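You operate a simulated robot arm through the tools that you are given. There is no shell and no other tool.

The job below is to be done with a simulated two-armed robot. You get a single attempt, and the scene is never put back.

JOB
Test the green double plug at 500 on the test box, then switch off.
Fine: its knob on 500; seat the plug before you switch on; it stays in its socket.

The check looks at the end state, three seconds after you hand in, the way a careful person would. Anything else that was tipped, shoved, dropped, spilled or broken makes it a failure.

ROBOT AND FRAMES
Two 7-joint arms with two-finger parallel grippers on one trunk that stands fixed in place. Base frame: the origin is at the foot of the trunk, x ahead of it, y to its left, z up. Lengths are in mm, angles in rad, forces in N, time in s.
The left shoulder is at [50, 165, 1155], the right one opposite. With the tool pointing down near the work surface each hand reaches from about 220 to 700 mm from the base axis, measured 20 degrees to its own side. Payload 3.91 kg a hand.
The TCP of each hand is the grasp point between the finger pads, 30 mm short of the fingertips. In the tool frame z runs along the fingers and y along their closing line. Largest opening 110 mm; finger width 20, thickness 10; the body of the gripper, 48 by 112 mm, starts 55 mm behind the TCP.
Orientation is that of the tool frame in the base frame, as [roll, pitch, yaw] about the fixed x, y, z axes, in that order (R = Rz(yaw) Ry(pitch) Rx(roll)). With the fingers straight down and closing along the base's y, the tool's x points along the base's -x, its y along +y and its z along -z.

CONTROLS
- The arms move only by the tool jog_arm. It takes "left_commands", "right_commands" or both (then of equal length, played together; a hand with none holds still); each is a list of rows, each a list of 3 entries, a list of its own where there are three numbers: the shift along the tool's x, y, z in units of 50 mm (1.0 is 50 mm), then the turn, a rotation vector about the tool's x, y, z in units of 5 degrees (1.0 is 5 degrees), then the finger opening in mm, from 0 to 110. In form: [[[x, y, z], [wx, wy, wz], grip], ...]. A call has 1 to 20 rows; each row shifts and turns the commanded pose from where the row before left it, along the tool's axes as they then stand. A call with a number of a shift or a turn outside -1 to 1 is refused whole. A row lasts 0.2 s, in which the tool goes at most 50 mm and 0.15 rad; a call with a longer step from one row to the next is refused whole, and so is a gripper value outside its range. Where a pose cannot be reached the arm comes as near as it can. A force on the tool above 40 N (or 10 N above the force at the start of the call, whichever is more), or a blocked arm, ends the call early, and 0.2 s more pass. Each finger travels about 45 mm/s and halts on what it meets, pressing with about 36 N; the grip force reading is that of the motor and also rises with nothing between the fingers. The clock runs only during rows and for 0.2 s after the last one: add rows that do not move to give the fingers time. It gives the time, the measured TCP pose, the force on the tool (base axes), the opening and the grip force at its end, in the units of the frame above (readings bear some noise), with the torque about the TCP (base axes, N m) and any sound that the robot's microphone picked up, and new pictures: "show" is both (left out), scene, wrist or none (wrist: the cameras of the hands that moved).
- Cameras (640 x 400 px; columns grow to the right, rows downward): "scene" is now at [104.3, 49.6, 1331.9]; the picture's right is [0.55, -0.84, 0.00], its down [-0.42, -0.28, -0.86] and it looks along [0.72, 0.47, -0.51] (base axes); focal length 253 px, centre (320, 200). "left" rides on the left gripper at [72, -17, -103] in its tool frame; the picture's right is [0.23, 0.97, 0.00], its down [-0.76, 0.18, -0.62] and it looks along [-0.61, 0.14, 0.78] (tool axes); focal length 222 px, centre (320, 200). "right" rides on the right gripper at [73, 17, -103] in its tool frame; the picture's right is [-0.23, 0.97, 0.00], its down [-0.76, -0.18, -0.62] and it looks along [-0.61, -0.14, 0.78] (tool axes); focal length 222 px, centre (320, 200). There is no depth. A picture from a camera that has moved, and an enlarged one, comes with that camera's place and axes in the base frame and with its lens.
- lift_body(by): slides the trunk up (or, below 0, down) by that many mm; the arms and the scene camera ride with it, the base frame stays. It gives what a move gives, with no picture.
- turn_head(pan, tilt): turns the head with the scene camera to pan (to the left, within 1.396 rad either way) and tilt (down, from -0.506 to 1.204), counted from straight ahead of the robot. It gives what a move gives, and a new picture of the scene camera.
- zoom(camera, box): a new picture of the part [left, top, right, bottom] of that camera's present view, enlarged. The clock stands still meanwhile.
- finish_job(): hands the job in; it is judged then, once.

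Places have to be worked out from the pictures, the camera data and where the tool is seen. Open the grippers and draw the arms clear of the work before you hand the job in, unless the task says otherwise.

The tools are called as a command line: name --argument value ..., lists and objects as JSON in quotes. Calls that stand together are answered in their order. jog_arm: Moves the arms, as the interface text tells. Its arguments: {"type":"object","properties":{"left_commands":{"type":"array","items":{"type":"array"}},"right_commands":{"type":"array","items":{"type":"array"}},"show":{"type":"string","enum":["both","scene","wrist","none"]}},"required":[]} The other tools are called the same way: lift_body (by) moves the trunk up or down; turn_head (pan, tilt) turns the head that bears the scene camera; zoom (camera, box) takes an enlarged picture of a part of a camera's view; finish_job () hands the job in.

At the start:

```text
clock: 0.0
left_ee_pos: [374.0, 439.6, 1184.4]
left_tcp_rot: [3.141, -0.001, -3.14]
left_contact_force: [-0.5, 0.7, 0.1]
left_ft_torque: [-0.01, -0.03, -0.01]
left_finger_gap: 110.1
left_gripper_force: 0.1
right_ee_pos: [415.3, 16.3, 1219.0]
right_tcp_rot: [-3.14, 0.001, -3.139]
right_contact_force: [0.0, 0.0, 0.4]
right_ft_torque: [0.01, 0.02, 0.01]
right_finger_gap: 109.8
right_gripper_force: 0.0
trunk travel left (down, up): [-375.0, 128.0]
head pan, tilt (commanded): [0.579, 0.529]
```

scene: 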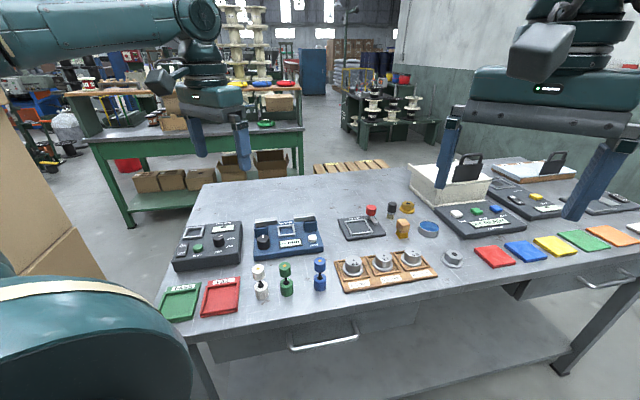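
right: 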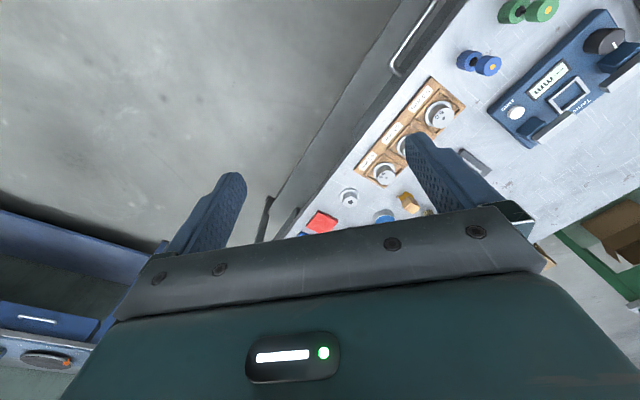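
left: 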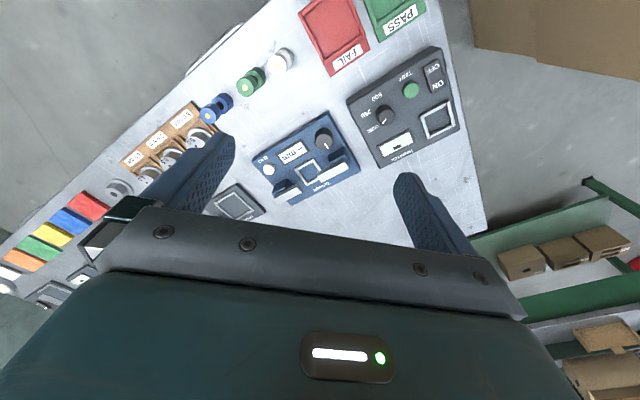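

I start by looking closely at the boxes on the left of the bench, in the scene and left hand cameras.

zoom --camera "scene" --box '[150, 200, 350, 325]'

zoom --camera "left" --box '[200, 0, 480, 210]'

zoom --camera "scene" --box '[320, 140, 640, 300]'

```text
3.20 times, centred on (250, 262) of scene
camera zoom: at [104.3, 49.6, 1331.9], right [0.55, -0.84, 0.0], down [-0.42, -0.28, -0.86], along [0.72, 0.47, -0.51], focal length 810 px, centre (544, 0)
```

zoom: 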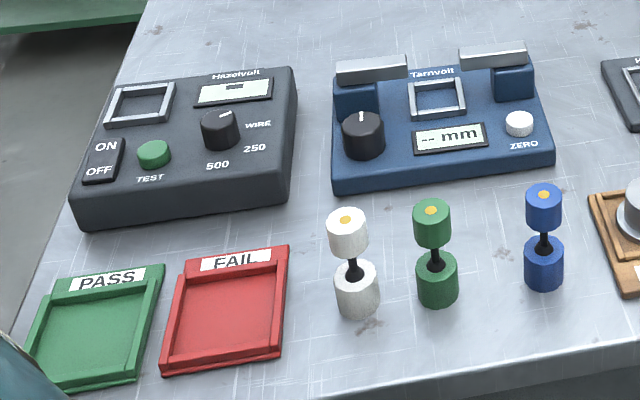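

```text
1.90 times, centred on (340, 105) of left
camera zoom: at [301.3, 422.8, 1286.3], right [-0.23, 0.97, 0.0], down [0.76, 0.18, 0.62], along [0.61, 0.14, -0.78], focal length 423 px, centre (282, 381)
```

zoom: 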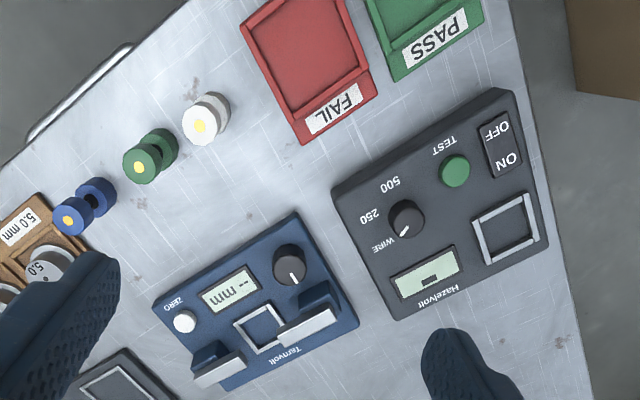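

```text
2.00 times, centred on (480, 220) of scene
camera zoom: at [104.3, 49.6, 1331.9], right [0.55, -0.84, 0.0], down [-0.42, -0.28, -0.86], along [0.72, 0.47, -0.51], focal length 506 px, centre (0, 160)
```

zoom: 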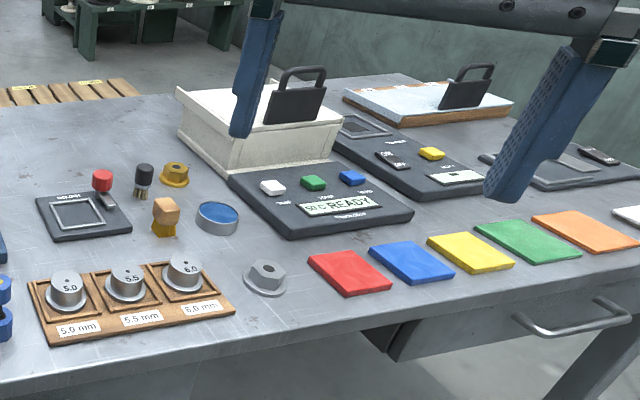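

The Hazelvolt box (ON/OFF rocker, TEST button, WIRE/250/500 knob, square socket) is the test box, with TEST at about (352, 588, 889) by triangulation, and its knob points to WIRE. I turn the head to see it better.

turn_head --pan 0.95 --tilt 0.75

```text
clock: 0.8
left_ee_pos: [373.8, 438.8, 1183.8]
left_tcp_rot: [-3.14, 0.0, -3.141]
left_contact_force: [-0.6, -1.0, -0.3]
left_ft_torque: [-0.02, -0.02, 0.02]
left_finger_gap: 109.9
left_gripper_force: 0.0
right_ee_pos: [414.6, 17.2, 1219.2]
right_tcp_rot: [-3.14, 0.0, -3.139]
right_contact_force: [-0.8, 0.4, -0.5]
right_ft_torque: [-0.01, -0.01, -0.03]
right_finger_gap: 110.0
right_gripper_force: 0.0
trunk travel left (down, up): [-375.0, 128.0]
head pan, tilt (commanded): [0.949, 0.75]
camera scene: at [77.0, 67.6, 1312.7], right [0.81, -0.58, 0.0], down [-0.4, -0.55, -0.73], along [0.43, 0.59, -0.68], focal length 253 px, centre (320, 200)
```

scene: 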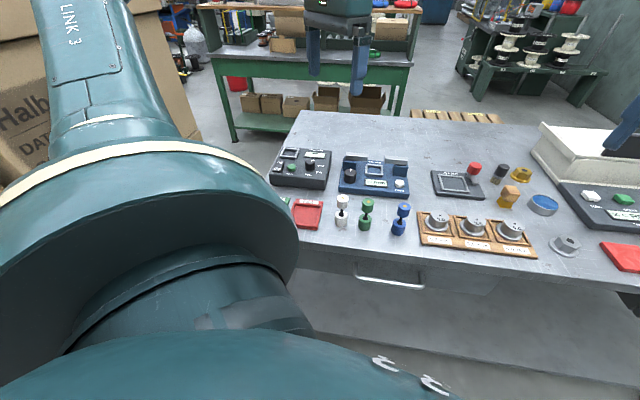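

The arm hides part of the view; I zoom on the box and the plugs from this angle.

zoom --camera "scene" --box '[260, 130, 420, 245]'

zoom --camera "left" --box '[330, 30, 490, 180]'

zoom --camera "left" --box '[190, 30, 310, 130]'

```text
3.48 times, centred on (340, 188) of scene
camera zoom: at [77.0, 67.6, 1312.7], right [0.81, -0.58, 0.0], down [-0.4, -0.55, -0.73], along [0.43, 0.59, -0.68], focal length 880 px, centre (250, 244)
```

zoom: 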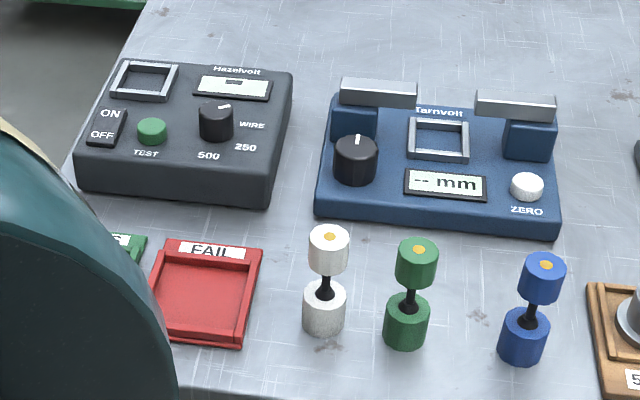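

```text
2.67 times, centred on (410, 105) of left
camera zoom: at [301.3, 422.7, 1286.3], right [-0.23, 0.97, 0.0], down [0.76, 0.18, 0.62], along [0.61, 0.14, -0.78], focal length 592 px, centre (80, 453)
```

zoom: 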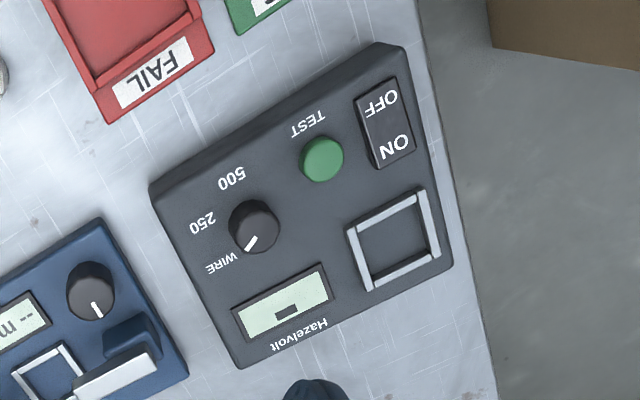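

```text
4.00 times, centred on (250, 80) of left
camera zoom: at [301.3, 422.7, 1286.3], right [-0.23, 0.97, 0.0], down [0.76, 0.18, 0.62], along [0.61, 0.14, -0.78], focal length 888 px, centre (600, 680)
```

zoom: 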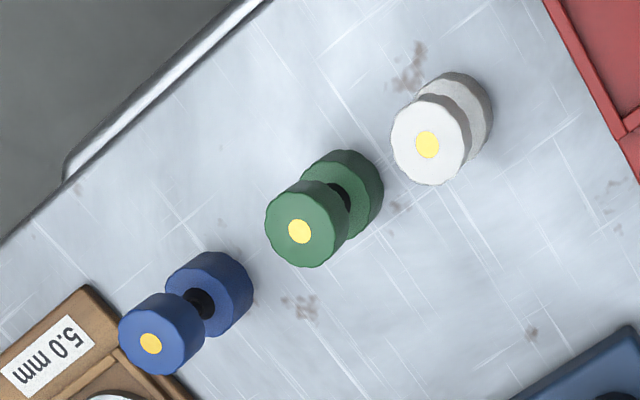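

The green plug top is near (399, 331, 934), the table near z 854, the socket centre near (387, 655); the box is turned about 45° to the base. I turn the left tool so its closing line is across the row of plugs, and return the head to the better view.

jog_arm --left_commands '[[[0, 0, 0], [0, 0, 1], 110], [[0, 0, 0], [0, 0, 1], 110], [[0, 0, 0], [0, 0, 1], 110], [[0, 0, 0], [0, 0, 1], 100], [[0, 0, 0], [0, 0, 1], 90], [[0, 0, 0], [0, 0, 1], 80], [[0, 0, 0], [0, 0, 1], 70], [[0, 0, 0], [0, 0, 1], 60], [[0, 0, 0], [0, 0, 1], 60], [[0, 0, 0], [0, 0, 0], 60]]' --show "wrist"

turn_head --pan 0.65 --tilt 0.6

```text
clock: 3.0
left_ee_pos: [374.9, 439.3, 1182.6]
left_tcp_rot: [3.141, 0.001, 2.357]
left_contact_force: [0.3, 0.4, -0.1]
left_ft_torque: [-0.02, 0.0, -0.02]
left_finger_gap: 60.1
left_gripper_force: 0.0
right_ee_pos: [416.0, 16.5, 1217.5]
right_tcp_rot: [3.142, 0.0, -3.138]
right_contact_force: [-0.2, 0.2, -0.2]
right_ft_torque: [0.0, 0.0, -0.02]
right_finger_gap: 110.0
right_gripper_force: 0.1
trunk travel left (down, up): [-375.0, 128.0]
head pan, tilt (commanded): [0.949, 0.75]
camera left: at [311.0, 478.5, 1286.1], right [0.53, 0.85, 0.0], down [0.66, -0.41, 0.62], along [0.53, -0.33, -0.78], focal length 222 px, centre (320, 200)
```

left: 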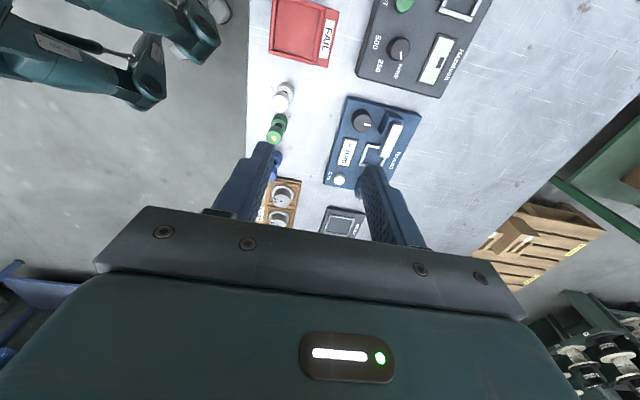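

```text
clock: 3.9
left_ee_pos: [375.5, 439.6, 1184.2]
left_tcp_rot: [-3.141, 0.0, 2.357]
left_contact_force: [0.3, 0.2, -0.3]
left_ft_torque: [-0.02, 0.01, 0.0]
left_finger_gap: 59.8
left_gripper_force: 0.1
right_ee_pos: [416.6, 17.5, 1219.4]
right_tcp_rot: [-3.141, 0.001, -3.14]
right_contact_force: [-0.2, -0.1, 0.8]
right_ft_torque: [0.0, 0.02, 0.01]
right_finger_gap: 109.9
right_gripper_force: 0.1
trunk travel left (down, up): [-375.0, 128.0]
head pan, tilt (commanded): [0.649, 0.6]
camera scene: at [99.0, 53.7, 1325.5], right [0.61, -0.8, 0.0], down [-0.45, -0.34, -0.82], along [0.66, 0.5, -0.57], focal length 253 px, centre (320, 200)
```

scene: 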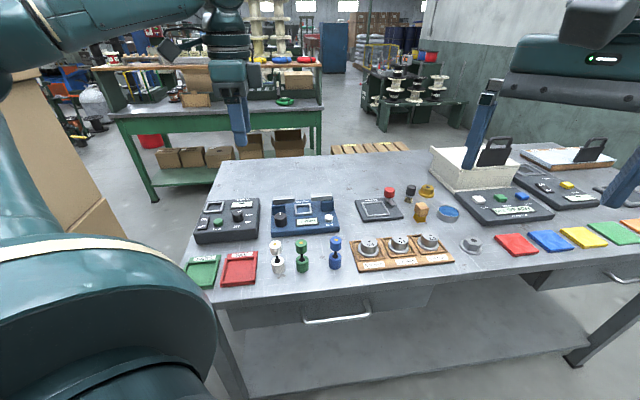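

From here I move the left hand lower, short of the plug on its tool-x side, so the wrist camera sees the green plug well.

jog_arm --left_commands '[[[0, -0.3, 0.62], [0, 0, 0], 60], [[0, -0.3, 0.62], [0, 0, 0], 60], [[0, -0.3, 0.62], [0, 0, 0], 60], [[0, -0.3, 0.62], [0, 0, 0], 60], [[0, 0, 0], [0, 0, 0], 60]]' --show "both"

```text
clock: 5.0
left_ee_pos: [329.6, 397.2, 1058.3]
left_tcp_rot: [3.14, -0.001, 2.359]
left_contact_force: [0.1, 0.2, 0.3]
left_ft_torque: [0.01, 0.01, 0.01]
left_finger_gap: 59.9
left_gripper_force: 0.0
right_ee_pos: [415.0, 16.2, 1217.3]
right_tcp_rot: [3.14, 0.0, -3.14]
right_contact_force: [0.4, -0.1, 0.4]
right_ft_torque: [-0.02, 0.02, 0.0]
right_finger_gap: 109.9
right_gripper_force: 0.0
trunk travel left (down, up): [-375.0, 128.0]
head pan, tilt (commanded): [0.649, 0.6]
camera scene: at [99.0, 53.5, 1325.6], right [0.6, -0.8, 0.0], down [-0.45, -0.34, -0.83], along [0.66, 0.5, -0.56], focal length 253 px, centre (320, 200)
camera left: at [265.9, 436.3, 1161.3], right [0.53, 0.85, 0.0], down [0.66, -0.41, 0.62], along [0.53, -0.33, -0.78], focal length 222 px, centre (320, 200)
```

scene: 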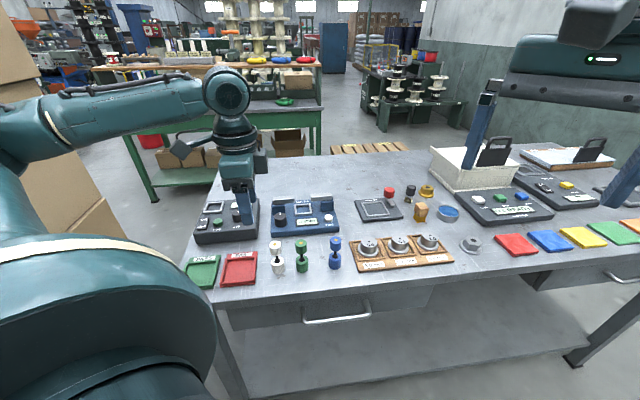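
left: 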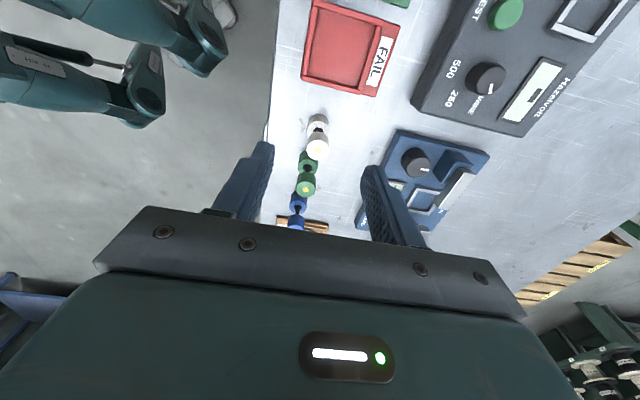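

zoom --camera "left" --box '[270, 100, 350, 230]'

zoom --camera "left" --box '[400, 0, 640, 150]'

zoom --camera "scene" --box '[260, 220, 360, 290]'

```text
3.08 times, centred on (310, 165) of left
camera zoom: at [265.9, 436.3, 1161.3], right [0.53, 0.85, 0.0], down [0.66, -0.41, 0.62], along [0.53, -0.33, -0.78], focal length 684 px, centre (351, 308)
```

zoom: 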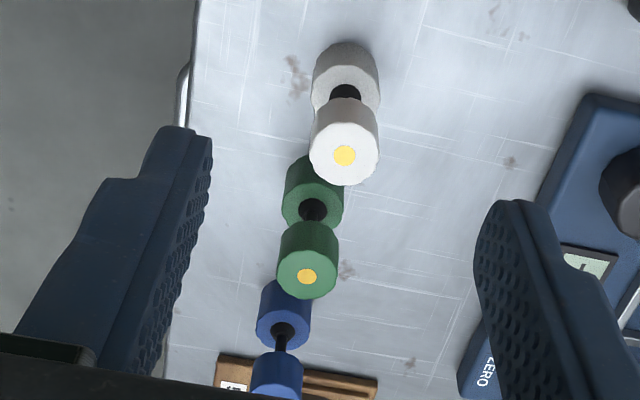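

```text
2.67 times, centred on (520, 75) of left
camera zoom: at [265.9, 436.3, 1161.3], right [0.53, 0.85, 0.0], down [0.66, -0.41, 0.62], along [0.53, -0.33, -0.78], focal length 592 px, centre (-213, 533)
```

zoom: 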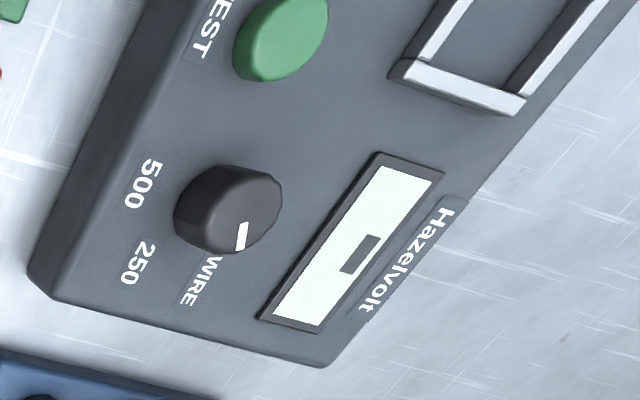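

```text
5.71 times, centred on (310, 255) of scene
camera zoom: at [99.0, 53.5, 1325.6], right [0.6, -0.8, 0.0], down [-0.45, -0.34, -0.83], along [0.66, 0.5, -0.56], focal length 1446 px, centre (377, -114)
```

zoom: 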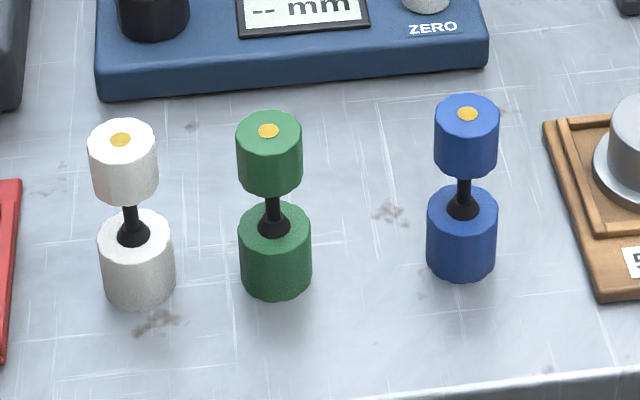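

The two views agree on the green plug's axis at about (398, 333), top z ≈ 932, base z ≈ 850. I move above it, tips still some 40 mm clear, and check the alignment.

jog_arm --left_commands '[[[-0.47, 0.016, 0.29], [0, 0, 0], 60], [[-0.47, 0.016, 0.29], [0, 0, 0], 60], [[-0.47, 0.016, 0.29], [0, 0, 0], 60], [[-0.47, 0.016, 0.29], [0, 0, 0], 60], [[0, 0, 0], [0, 0, 0], 60]]' --show "both"

```text
clock: 6.2
left_ee_pos: [399.9, 330.8, 1001.7]
left_tcp_rot: [3.141, 0.002, 2.357]
left_contact_force: [0.6, 0.5, -0.1]
left_ft_torque: [0.02, -0.01, -0.02]
left_finger_gap: 60.0
left_gripper_force: 0.1
right_ee_pos: [415.1, 16.6, 1218.5]
right_tcp_rot: [3.14, -0.001, -3.141]
right_contact_force: [-0.8, 0.5, -0.2]
right_ft_torque: [0.01, 0.0, -0.01]
right_finger_gap: 110.0
right_gripper_force: 0.1
trunk travel left (down, up): [-375.0, 128.0]
head pan, tilt (commanded): [0.649, 0.6]
camera scene: at [98.9, 53.7, 1325.6], right [0.6, -0.8, 0.0], down [-0.45, -0.34, -0.83], along [0.66, 0.5, -0.56], focal length 253 px, centre (320, 200)
camera left: at [336.7, 369.4, 1103.9], right [0.53, 0.85, 0.0], down [0.66, -0.41, 0.62], along [0.53, -0.33, -0.78], focal length 222 px, centre (320, 200)
```

scene: 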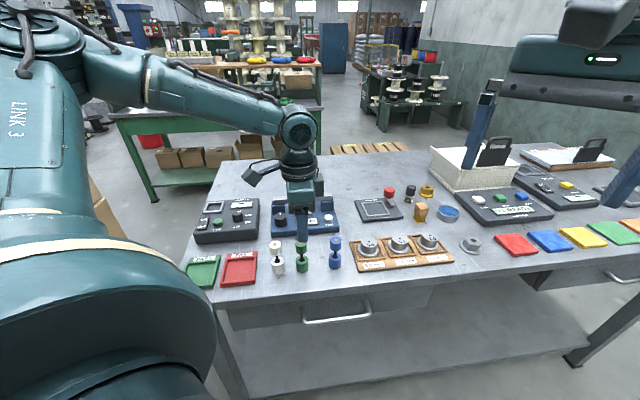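
left: 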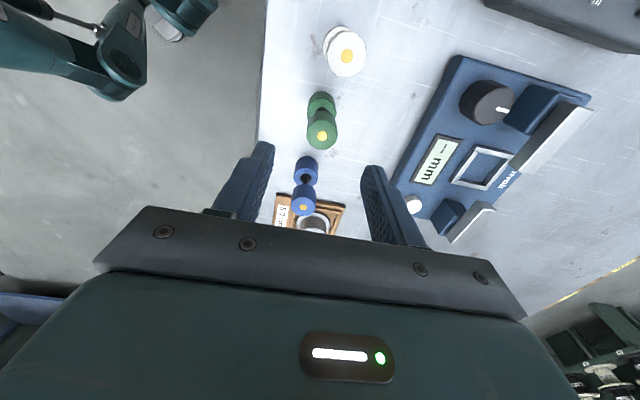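

The wrist view puts the plug at (398.5, 333.3), the hand at (399.7, 330.7); I shift by +2.8 mm in tool x and +1 mm in y and descend to TCP z ≈ 920 around the upper drum.

jog_arm --left_commands '[[[0.056, 0.02, 0.0], [0, 0, 0], 60], [[0, 0, 0.42], [0, 0, 0], 56], [[0, 0, 0.42], [0, 0, 0], 52], [[0, 0, 0.42], [0, 0, 0], 50], [[0, 0, 0.37], [0, 0, 0], 50], [[0, 0, 0], [0, 0, 0], 50]]' --show "both"

```text
clock: 7.7
left_ee_pos: [398.3, 336.1, 920.1]
left_tcp_rot: [3.141, 0.0, 2.358]
left_contact_force: [-0.4, -0.6, -0.8]
left_ft_torque: [-0.01, -0.02, 0.0]
left_finger_gap: 50.0
left_gripper_force: 0.0
right_ee_pos: [415.7, 18.3, 1217.7]
right_tcp_rot: [3.14, 0.001, -3.141]
right_contact_force: [0.4, -0.3, -0.9]
right_ft_torque: [0.01, 0.03, 0.02]
right_finger_gap: 110.3
right_gripper_force: 0.0
trunk travel left (down, up): [-375.0, 128.0]
head pan, tilt (commanded): [0.649, 0.6]
camera scene: at [99.0, 53.6, 1325.6], right [0.6, -0.8, 0.0], down [-0.45, -0.34, -0.83], along [0.66, 0.5, -0.56], focal length 253 px, centre (320, 200)
camera left: at [335.7, 374.3, 1022.5], right [0.53, 0.85, 0.0], down [0.66, -0.41, 0.62], along [0.53, -0.33, -0.78], focal length 222 px, centre (320, 200)
```

scene: 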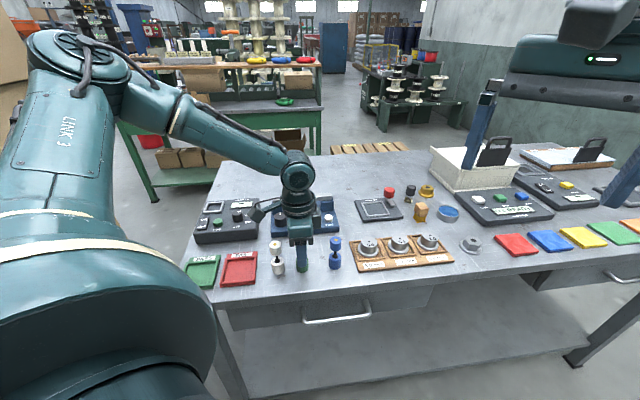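
left: 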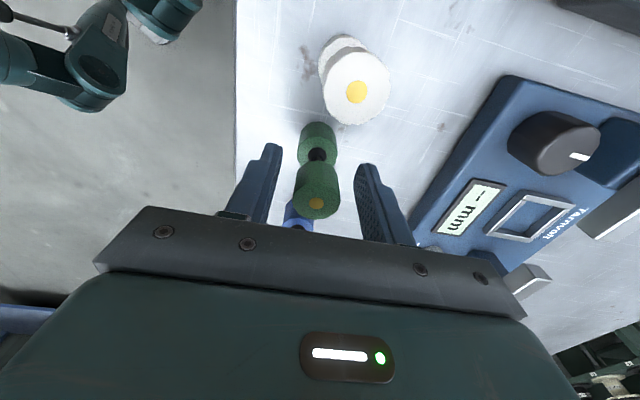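

The plug sits about 2 mm toward tool −y from the finger middle. I shift by that and close on the upper drum.

jog_arm --left_commands '[[[-0.01, -0.04, 0], [0, 0, 0], 50], [[0, 0, 0], [0, 0, 0], 40], [[0, 0, 0], [0, 0, 0], 32], [[0, 0, 0], [0, 0, 0], 24], [[0, 0, 0], [0, 0, 0], 15], [[0, 0, 0], [0, 0, 0], 15], [[0, 0, 0], [0, 0, 0], 15]]' --show "both"

```text
clock: 9.2
left_ee_pos: [399.2, 334.3, 919.5]
left_tcp_rot: [-3.14, 0.0, 2.357]
left_contact_force: [0.5, -0.8, 0.2]
left_ft_torque: [-0.03, 0.04, 0.02]
left_finger_gap: 24.9
left_gripper_force: 35.8
right_ee_pos: [415.0, 16.4, 1218.8]
right_tcp_rot: [3.141, 0.0, -3.139]
right_contact_force: [-0.2, 0.1, 0.6]
right_ft_torque: [-0.01, 0.0, -0.02]
right_finger_gap: 110.0
right_gripper_force: 0.1
trunk travel left (down, up): [-375.0, 128.0]
head pan, tilt (commanded): [0.649, 0.6]
camera scene: at [99.1, 53.7, 1325.6], right [0.6, -0.8, 0.0], down [-0.45, -0.34, -0.83], along [0.66, 0.5, -0.56], focal length 253 px, centre (320, 200)
camera left: at [334.8, 372.4, 1022.7], right [0.53, 0.85, 0.0], down [0.66, -0.41, 0.62], along [0.53, -0.33, -0.78], focal length 222 px, centre (320, 200)
```

scene: 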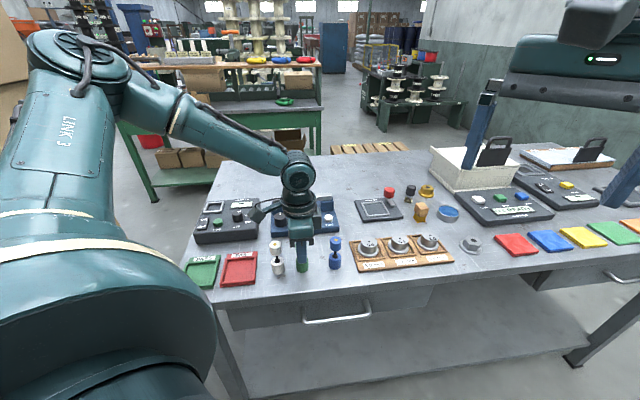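
left: 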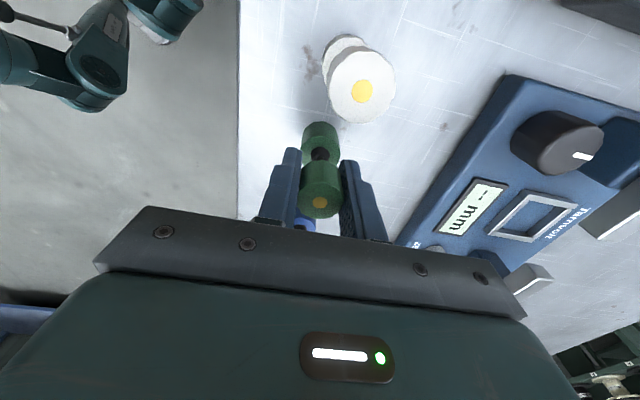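

The drum is held (gap 24.9 mm, 36 N), centred on the hand. I lift straight up 130 mm.

jog_arm --left_commands '[[[0, 0, -0.2], [0, 0, 0], 15], [[0, 0, -0.5], [0, 0, 0], 15], [[0, 0, -0.6], [0, 0, 0], 15], [[0, 0, -0.7], [0, 0, 0], 15], [[0, 0, -0.6], [0, 0, 0], 15], [[0, 0, 0], [0, 0, 0], 15]]' --show "both"

```text
clock: 10.7
left_ee_pos: [397.9, 335.1, 1051.3]
left_tcp_rot: [3.14, 0.0, 2.36]
left_contact_force: [0.1, 0.5, -2.2]
left_ft_torque: [0.02, 0.01, 0.02]
left_finger_gap: 24.8
left_gripper_force: 35.9
right_ee_pos: [416.0, 16.9, 1217.3]
right_tcp_rot: [-3.142, 0.001, -3.139]
right_contact_force: [0.1, -0.6, -0.2]
right_ft_torque: [0.0, 0.03, -0.02]
right_finger_gap: 110.0
right_gripper_force: 0.1
trunk travel left (down, up): [-375.0, 128.0]
head pan, tilt (commanded): [0.649, 0.6]
camera scene: at [99.2, 53.8, 1325.5], right [0.6, -0.8, 0.0], down [-0.45, -0.34, -0.82], along [0.66, 0.5, -0.57], focal length 253 px, centre (320, 200)
camera left: at [333.6, 374.3, 1153.0], right [0.53, 0.85, 0.0], down [0.67, -0.41, 0.62], along [0.53, -0.33, -0.78], focal length 222 px, centre (320, 200)
```

scene: 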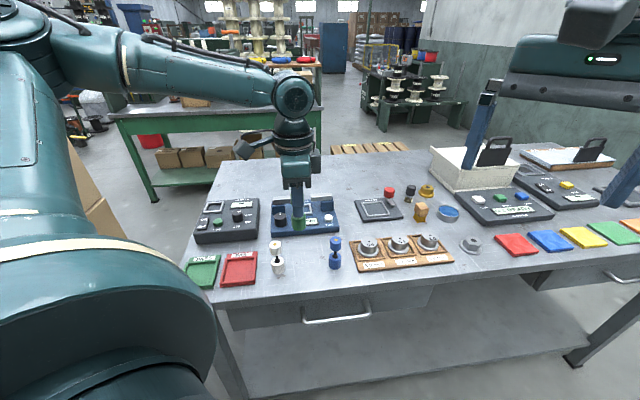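
left: 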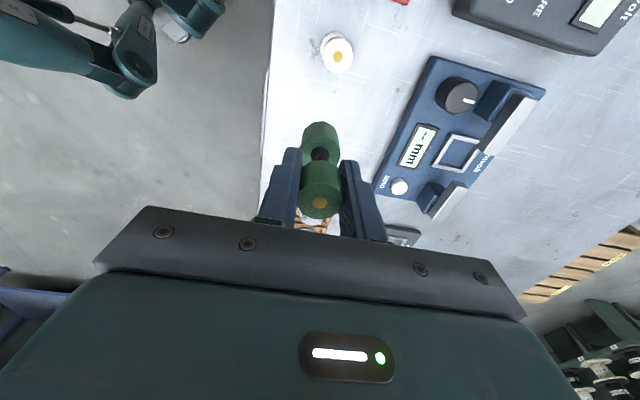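

The plug hangs straight in the grip. Now I turn the hand 90° the other way so the wrist camera faces away from the trunk, in line with the box.

jog_arm --left_commands '[[[0, 0, 0], [0, 0, -1], 15], [[0, 0, 0], [0, 0, -1], 15], [[0, 0, 0], [0, 0, -1], 15], [[0, 0, 0], [0, 0, -1], 15], [[0, 0, 0], [0, 0, -1], 15], [[0, 0, 0], [0, 0, -1], 15], [[0, 0, 0], [0, 0, -1], 15], [[0, 0, 0], [0, 0, -1], 15], [[0, 0, 0], [0, 0, -1], 15], [[0, 0, 0], [0, 0, -1], 15], [[0, 0, 0], [0, 0, -1], 15], [[0, 0, 0], [0, 0, -1], 15], [[0, 0, 0], [0, 0, -1], 15], [[0, 0, 0], [0, 0, -1], 15], [[0, 0, 0], [0, 0, -1], 15], [[0, 0, 0], [0, 0, -1], 15], [[0, 0, 0], [0, 0, -1], 15], [[0, 0, 0], [0, 0, -1], 15], [[0, 0, 0], [0, 0, 0], 15]]' --show "both"

```text
clock: 14.7
left_ee_pos: [398.2, 334.4, 1049.8]
left_tcp_rot: [3.141, 0.0, -2.354]
left_contact_force: [-0.3, -0.7, -0.9]
left_ft_torque: [-0.02, 0.02, -0.03]
left_finger_gap: 24.9
left_gripper_force: 35.8
right_ee_pos: [415.8, 16.2, 1218.2]
right_tcp_rot: [-3.141, 0.001, -3.14]
right_contact_force: [-0.4, 0.3, 0.1]
right_ft_torque: [0.02, 0.0, 0.0]
right_finger_gap: 109.7
right_gripper_force: 0.1
trunk travel left (down, up): [-375.0, 128.0]
head pan, tilt (commanded): [0.649, 0.6]
camera scene: at [99.2, 53.8, 1325.6], right [0.6, -0.8, 0.0], down [-0.45, -0.34, -0.83], along [0.66, 0.5, -0.57], focal length 253 px, centre (320, 200)
camera left: at [358.6, 271.0, 1152.7], right [-0.85, 0.52, 0.0], down [0.41, 0.67, 0.62], along [0.33, 0.53, -0.78], focal length 222 px, centre (320, 200)
```

scene: 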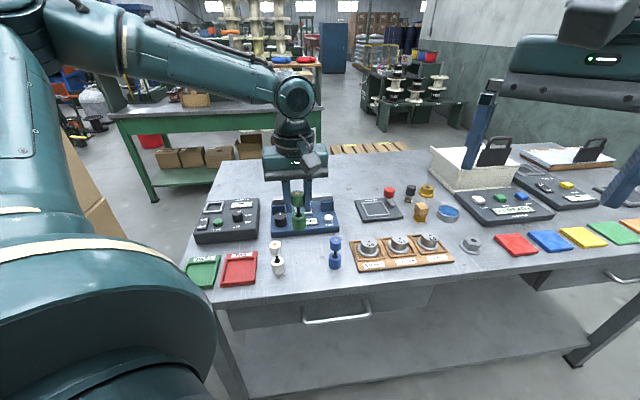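
left: 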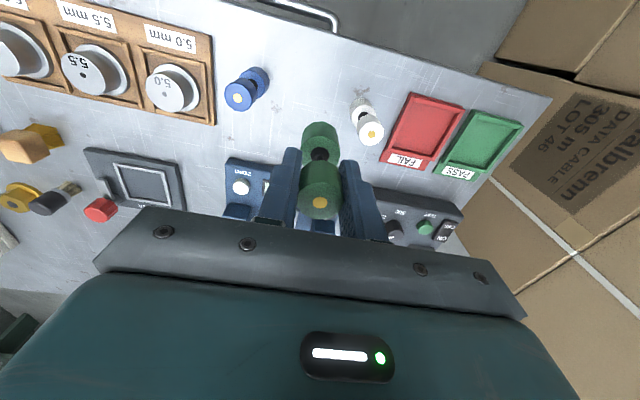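

Next I carry the plug over toward the box, stopping beside the socket at height so the camera sees the socket next to the plug.

jog_arm --left_commands '[[[-0.4, 0.33, 0], [0, 0, 0], 15], [[-0.65, 0.53, 0], [0, 0, 0], 15], [[-0.7, 0.58, 0], [0, 0, 0], 15], [[-0.7, 0.58, 0], [0, 0, 0], 15], [[-0.7, 0.58, 0], [0, 0, 0], 15], [[-0.65, 0.53, 0], [0, 0, 0], 15], [[-0.5, 0.42, 0], [0, 0, 0], 15], [[0, 0, 0], [0, 0, 0], 15]]' --show "both"

```text
clock: 16.4
left_ee_pos: [422.8, 610.7, 1049.1]
left_tcp_rot: [-3.139, 0.0, -2.353]
left_contact_force: [-0.2, -0.7, -1.1]
left_ft_torque: [-0.02, 0.0, -0.02]
left_finger_gap: 24.8
left_gripper_force: 36.0
right_ee_pos: [415.3, 16.6, 1217.5]
right_tcp_rot: [3.141, 0.0, -3.139]
right_contact_force: [-0.1, -0.1, -0.7]
right_ft_torque: [0.0, 0.02, -0.03]
right_finger_gap: 110.1
right_gripper_force: 0.1
trunk travel left (down, up): [-375.0, 128.0]
head pan, tilt (commanded): [0.649, 0.6]
camera scene: at [99.1, 53.7, 1325.6], right [0.6, -0.8, 0.0], down [-0.45, -0.34, -0.83], along [0.66, 0.5, -0.56], focal length 253 px, centre (320, 200)
camera left: at [383.6, 548.2, 1153.0], right [-0.85, 0.53, 0.0], down [0.41, 0.67, 0.62], along [0.33, 0.53, -0.78], focal length 222 px, centre (320, 200)
```

scene: 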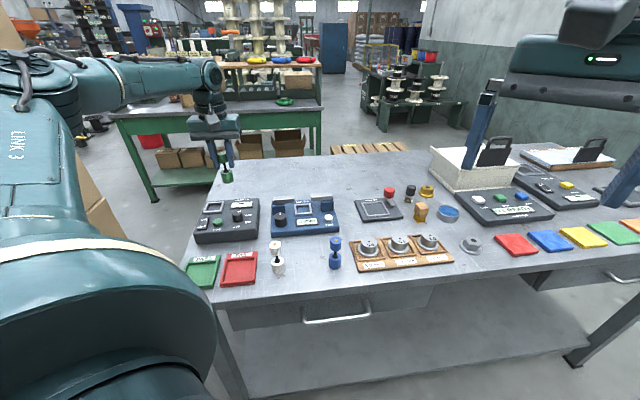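
left: 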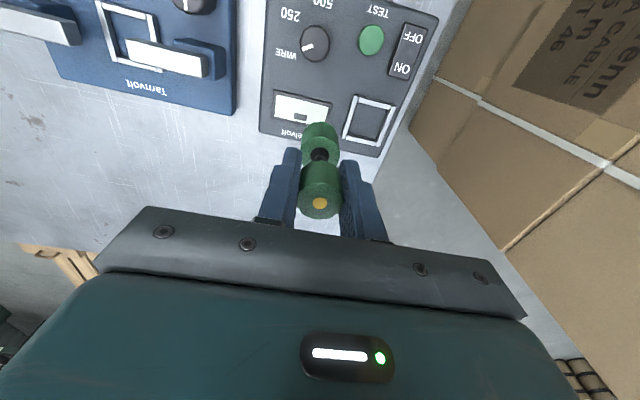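

zoom --camera "left" --box '[250, 0, 450, 160]'

zoom --camera "left" --box '[330, 80, 410, 160]'

zoom --camera "scene" --box '[185, 190, 275, 250]'

```text
2.50 times, centred on (350, 80) of left
camera zoom: at [383.6, 548.2, 1153.0], right [-0.85, 0.53, 0.0], down [0.41, 0.67, 0.62], along [0.33, 0.53, -0.78], focal length 555 px, centre (245, 500)
```

zoom: 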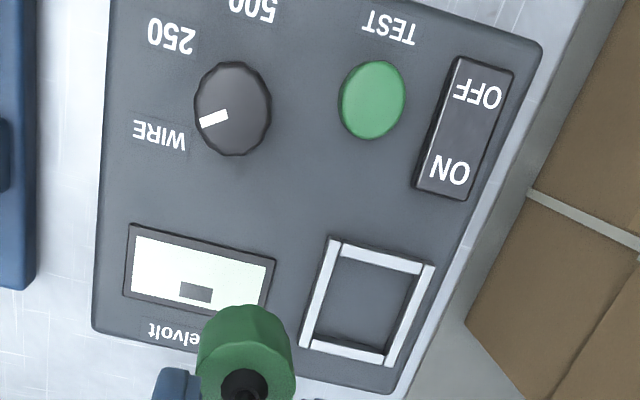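

```text
5.00 times, centred on (370, 120) of left
camera zoom: at [383.6, 548.2, 1153.0], right [-0.85, 0.53, 0.0], down [0.41, 0.67, 0.62], along [0.33, 0.53, -0.78], focal length 1111 px, centre (70, 600)
```

zoom: 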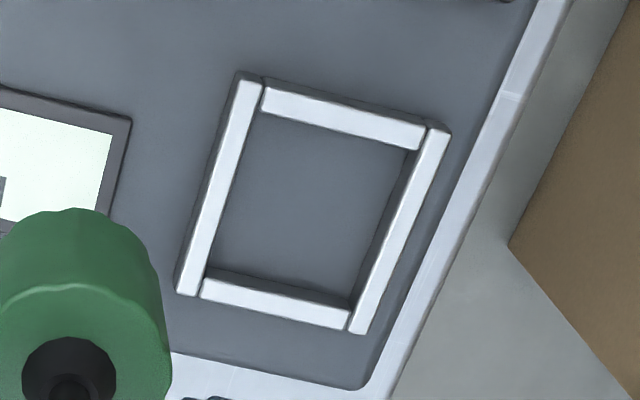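

```text
6.67 times, centred on (230, 220) of scene
camera zoom: at [99.1, 53.7, 1325.6], right [0.6, -0.8, 0.0], down [-0.45, -0.34, -0.83], along [0.66, 0.5, -0.56], focal length 1687 px, centre (920, 67)
```

zoom: 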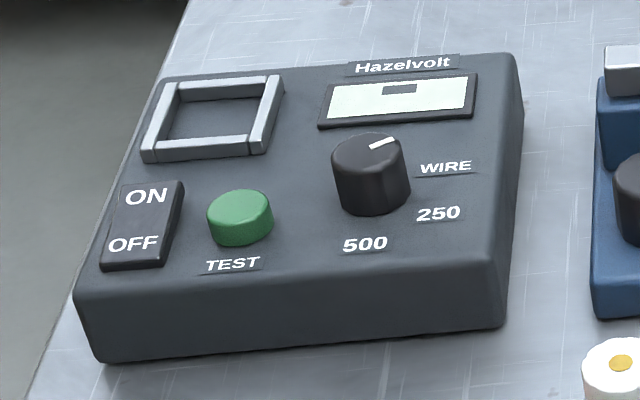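

The socket frame's centre works out at (385.0, 653.7), its top at z ≈ 898, outer side 48 mm, inner about 37 mm, against a 30 mm drum. I move over it at height and then come down to just above the frame.

jog_arm --left_commands '[[[-0.024, 0.37, 0], [0, 0, 0], 15], [[-0.024, 0.38, 0], [0, 0, 0], 15], [[-0.024, 0.38, 0], [0, 0, 0], 15], [[0, 0, 0.4], [0, 0, 0], 15], [[0, 0, 0.4], [0, 0, 0], 15], [[0, 0, 0.4], [0, 0, 0], 15], [[0, 0, 0], [0, 0, 0], 15], [[0, 0, 0], [0, 0, 0], 15]]' --show "both"

```text
clock: 18.2
left_ee_pos: [387.4, 655.0, 989.6]
left_tcp_rot: [3.141, 0.001, -2.354]
left_contact_force: [0.7, 1.0, -1.5]
left_ft_torque: [-0.05, 0.02, 0.01]
left_finger_gap: 25.0
left_gripper_force: 36.1
right_ee_pos: [415.9, 16.7, 1217.8]
right_tcp_rot: [3.141, -0.001, -3.141]
right_contact_force: [1.1, -0.2, 0.0]
right_ft_torque: [0.02, -0.01, 0.01]
right_finger_gap: 110.1
right_gripper_force: 0.0
trunk travel left (down, up): [-375.0, 128.0]
head pan, tilt (commanded): [0.649, 0.6]
camera scene: at [99.2, 53.9, 1325.6], right [0.6, -0.8, 0.0], down [-0.45, -0.34, -0.82], along [0.66, 0.5, -0.57], focal length 253 px, centre (320, 200)
camera left: at [347.5, 591.2, 1091.6], right [-0.85, 0.53, 0.0], down [0.41, 0.67, 0.62], along [0.33, 0.53, -0.78], focal length 222 px, centre (320, 200)
```

scene: 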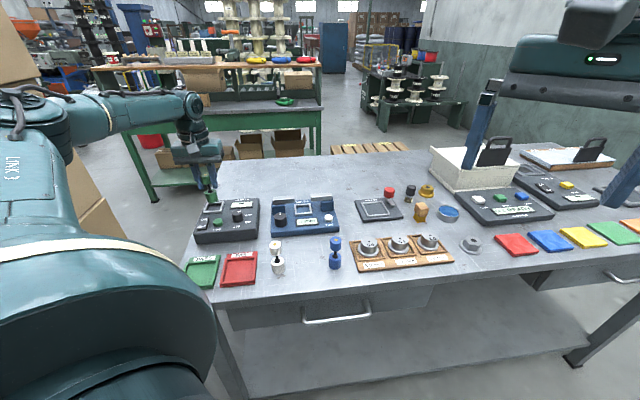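
left: 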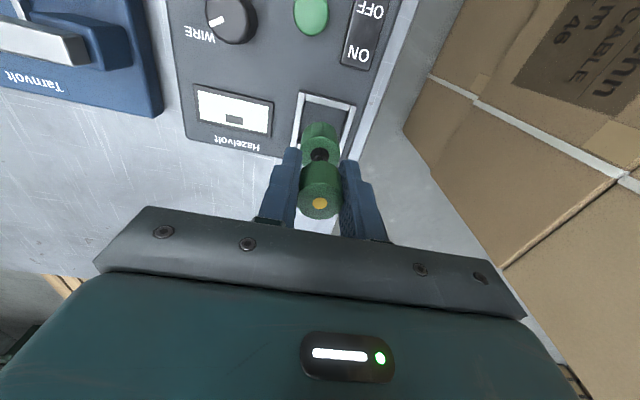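

zoom --camera "left" --box '[280, 80, 370, 160]'

zoom --camera "scene" --box '[185, 150, 275, 250]'

```text
5.00 times, centred on (325, 120) of left
camera zoom: at [347.5, 591.2, 1091.6], right [-0.85, 0.53, 0.0], down [0.41, 0.67, 0.62], along [0.33, 0.53, -0.78], focal length 1111 px, centre (295, 600)
```

zoom: 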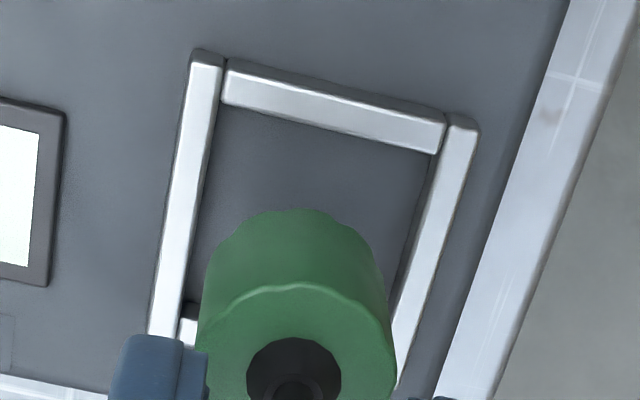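

```text
4.00 times, centred on (230, 200) of scene
camera zoom: at [99.2, 53.9, 1325.6], right [0.6, -0.8, 0.0], down [-0.45, -0.34, -0.82], along [0.66, 0.5, -0.57], focal length 1012 px, centre (680, 200)
```

zoom: 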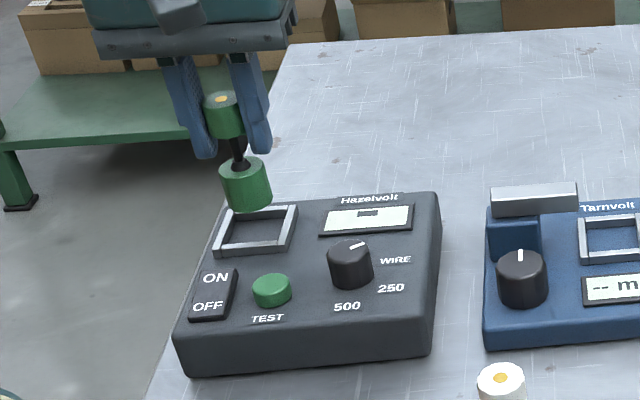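

Relative to the frame the plug is about 2.3 mm off in tool −x and 1.2 mm in −y. I correct that and lower to about 7 mm above the frame.

jog_arm --left_commands '[[[0.046, 0.024, 0], [0, 0, 0], 15], [[0, 0, 0.14], [0, 0, 0], 15], [[0, 0, 0.14], [0, 0, 0], 15], [[0, 0, 0], [0, 0, 0], 15], [[0, 0, 0], [0, 0, 0], 15]]' --show "wrist"

zoom --camera "left" --box '[280, 80, 370, 160]'

zoom --camera "scene" --box '[185, 165, 245, 225]'

```text
clock: 19.4
left_ee_pos: [384.6, 653.2, 975.7]
left_tcp_rot: [-3.142, -0.001, -2.354]
left_contact_force: [-0.2, -0.3, -1.4]
left_ft_torque: [-0.03, 0.0, -0.01]
left_finger_gap: 24.9
left_gripper_force: 36.0
right_ee_pos: [415.6, 17.2, 1217.2]
right_tcp_rot: [-3.141, 0.0, -3.139]
right_contact_force: [0.6, 0.5, 0.8]
right_ft_torque: [0.03, 0.0, 0.0]
right_finger_gap: 110.2
right_gripper_force: 0.0
trunk travel left (down, up): [-375.0, 128.0]
head pan, tilt (commanded): [0.649, 0.6]
camera left: at [345.1, 590.4, 1078.2], right [-0.85, 0.53, 0.0], down [0.41, 0.67, 0.62], along [0.33, 0.53, -0.78], focal length 222 px, centre (320, 200)
```

left: 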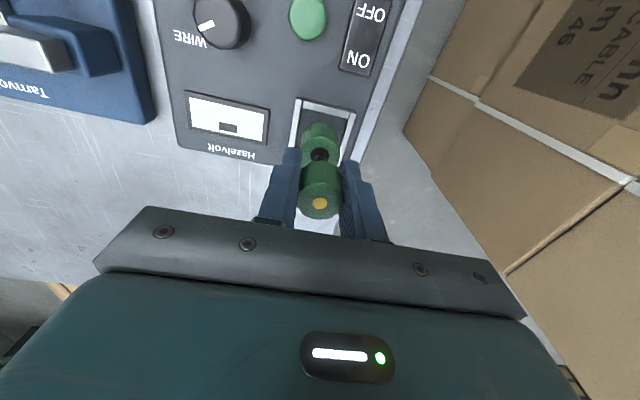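

```text
5.00 times, centred on (325, 120) of left
camera zoom: at [345.1, 590.4, 1078.2], right [-0.85, 0.53, 0.0], down [0.41, 0.67, 0.62], along [0.33, 0.53, -0.78], focal length 1111 px, centre (295, 600)
```

zoom: 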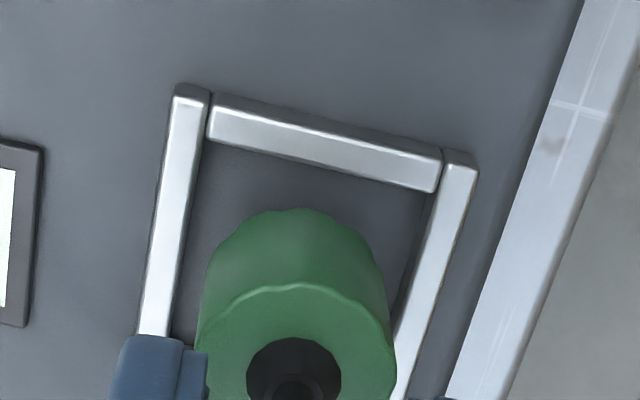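

```text
6.67 times, centred on (215, 195) of scene
camera zoom: at [99.2, 53.8, 1325.6], right [0.6, -0.8, 0.0], down [-0.45, -0.34, -0.82], along [0.66, 0.5, -0.57], focal length 1687 px, centre (1020, 233)
```

zoom: 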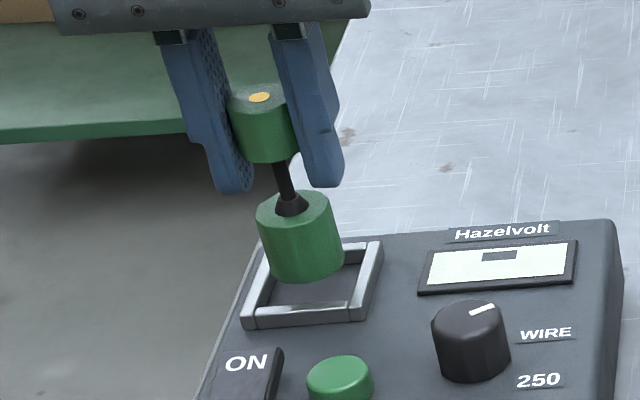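

The plug is now centred within about 1 mm over the frame. I lower it slowly by 12 mm and read the force.

jog_arm --left_commands '[[[0, 0, 0.04], [0, 0, 0], 15], [[0, 0, 0.04], [0, 0, 0], 15], [[0, 0, 0.04], [0, 0, 0], 15], [[0, 0, 0.04], [0, 0, 0], 15], [[0, 0, 0.04], [0, 0, 0], 15], [[0, 0, 0.04], [0, 0, 0], 15], [[0, 0, 0], [0, 0, 0], 15]]' --show "wrist"

zoom --camera "left" --box '[280, 80, 370, 160]'

zoom --camera "scene" --box '[185, 165, 245, 225]'

```text
clock: 21.1
left_ee_pos: [383.6, 653.4, 963.9]
left_tcp_rot: [-3.141, 0.0, -2.355]
left_contact_force: [1.0, 0.6, -0.7]
left_ft_torque: [-0.02, 0.01, -0.03]
left_finger_gap: 24.9
left_gripper_force: 36.5
right_ee_pos: [415.8, 15.9, 1218.9]
right_tcp_rot: [3.141, -0.001, -3.14]
right_contact_force: [-0.2, -0.2, -0.2]
right_ft_torque: [0.03, -0.01, 0.04]
right_finger_gap: 109.8
right_gripper_force: 0.1
trunk travel left (down, up): [-375.0, 128.0]
head pan, tilt (commanded): [0.649, 0.6]
camera left: at [344.7, 590.0, 1066.4], right [-0.85, 0.53, 0.0], down [0.41, 0.67, 0.62], along [0.33, 0.53, -0.78], focal length 222 px, centre (320, 200)
```

left: 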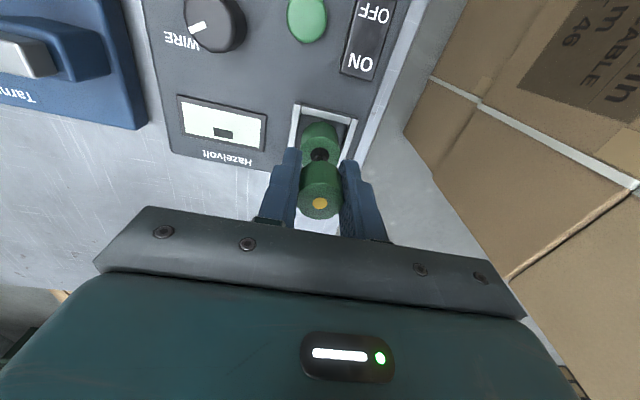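

```text
5.00 times, centred on (325, 120) of left
camera zoom: at [344.7, 590.0, 1066.4], right [-0.85, 0.53, 0.0], down [0.41, 0.67, 0.62], along [0.33, 0.53, -0.78], focal length 1111 px, centre (295, 600)
```

zoom: 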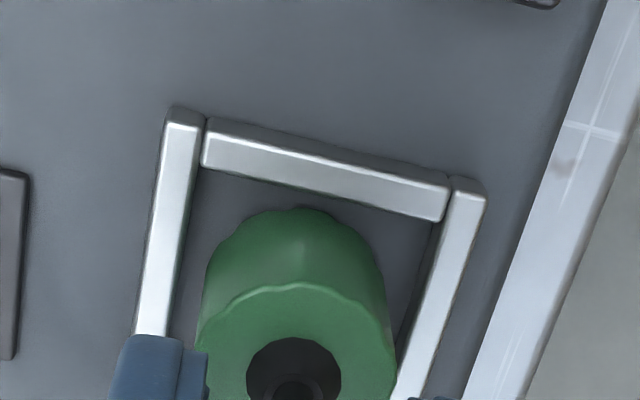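

```text
6.67 times, centred on (215, 195) of scene
camera zoom: at [99.2, 53.8, 1325.6], right [0.6, -0.8, 0.0], down [-0.45, -0.34, -0.82], along [0.66, 0.5, -0.57], focal length 1687 px, centre (1020, 233)
```

zoom: 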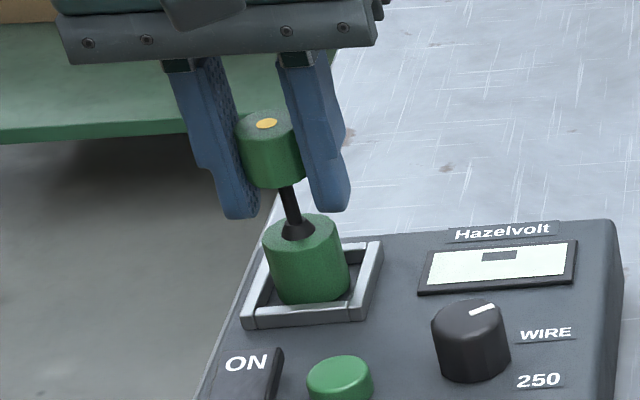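

The drum has dipped inside the frame without touching. I go on down in 1 mm steps to feel the floor.

jog_arm --left_commands '[[[0, 0, 0.02], [0, 0, 0], 15], [[0, 0, 0.02], [0, 0, 0], 15], [[0, 0, 0.02], [0, 0, 0], 15], [[0, 0, 0], [0, 0, 0], 15]]' --show "none"

```text
clock: 22.1
left_ee_pos: [383.4, 653.1, 961.3]
left_tcp_rot: [-3.14, 0.0, -2.354]
left_contact_force: [1.1, 0.4, -0.9]
left_ft_torque: [-0.03, -0.02, -0.03]
left_finger_gap: 24.7
left_gripper_force: 35.9
right_ee_pos: [415.4, 16.3, 1218.3]
right_tcp_rot: [-3.141, 0.0, -3.139]
right_contact_force: [0.5, -1.0, -0.5]
right_ft_torque: [-0.03, 0.04, -0.05]
right_finger_gap: 110.1
right_gripper_force: 0.0
trunk travel left (down, up): [-375.0, 128.0]
head pan, tilt (commanded): [0.649, 0.6]
```

No contact yet at TCP z 961; I continue a few more 1 mm steps.

jog_arm --left_commands '[[[0, 0, 0.02], [0, 0, 0], 15], [[0, 0, 0.02], [0, 0, 0], 15], [[0, 0, 0], [0, 0, 0], 15]]' --show "none"

```text
clock: 22.9
left_ee_pos: [384.8, 653.9, 960.9]
left_tcp_rot: [-3.141, 0.004, -2.356]
left_contact_force: [-0.9, 3.0, 10.2]
left_ft_torque: [0.12, 0.23, -0.05]
left_finger_gap: 25.1
left_gripper_force: 35.7
right_ee_pos: [415.6, 16.7, 1219.3]
right_tcp_rot: [3.139, 0.003, -3.139]
right_contact_force: [-0.3, 0.3, 0.0]
right_ft_torque: [0.0, 0.0, 0.01]
right_finger_gap: 110.0
right_gripper_force: 0.0
trunk travel left (down, up): [-375.0, 128.0]
head pan, tilt (commanded): [0.649, 0.6]
```

The floor answers with about 10 N at TCP z 960, matching the plug standing on the box top inside the frame. I check the pictures before letting go.

zoom --camera "left" --box '[280, 80, 370, 160]'

zoom --camera "scene" --box '[185, 165, 245, 225]'

```text
5.00 times, centred on (325, 120) of left
camera zoom: at [344.0, 589.6, 1063.2], right [-0.85, 0.53, 0.0], down [0.41, 0.66, 0.63], along [0.33, 0.53, -0.78], focal length 1111 px, centre (295, 600)
```

zoom: 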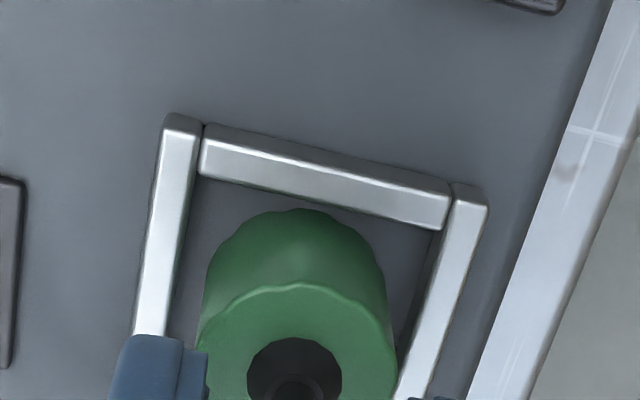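

```text
6.67 times, centred on (215, 195) of scene
camera zoom: at [98.2, 52.8, 1325.8], right [0.6, -0.8, 0.0], down [-0.45, -0.34, -0.83], along [0.66, 0.5, -0.56], focal length 1687 px, centre (1020, 233)
```

zoom: 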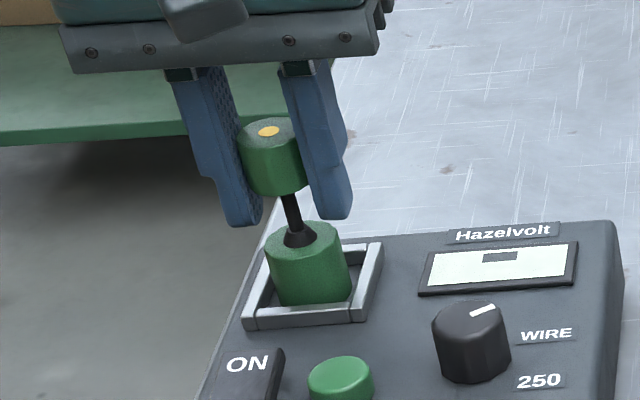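

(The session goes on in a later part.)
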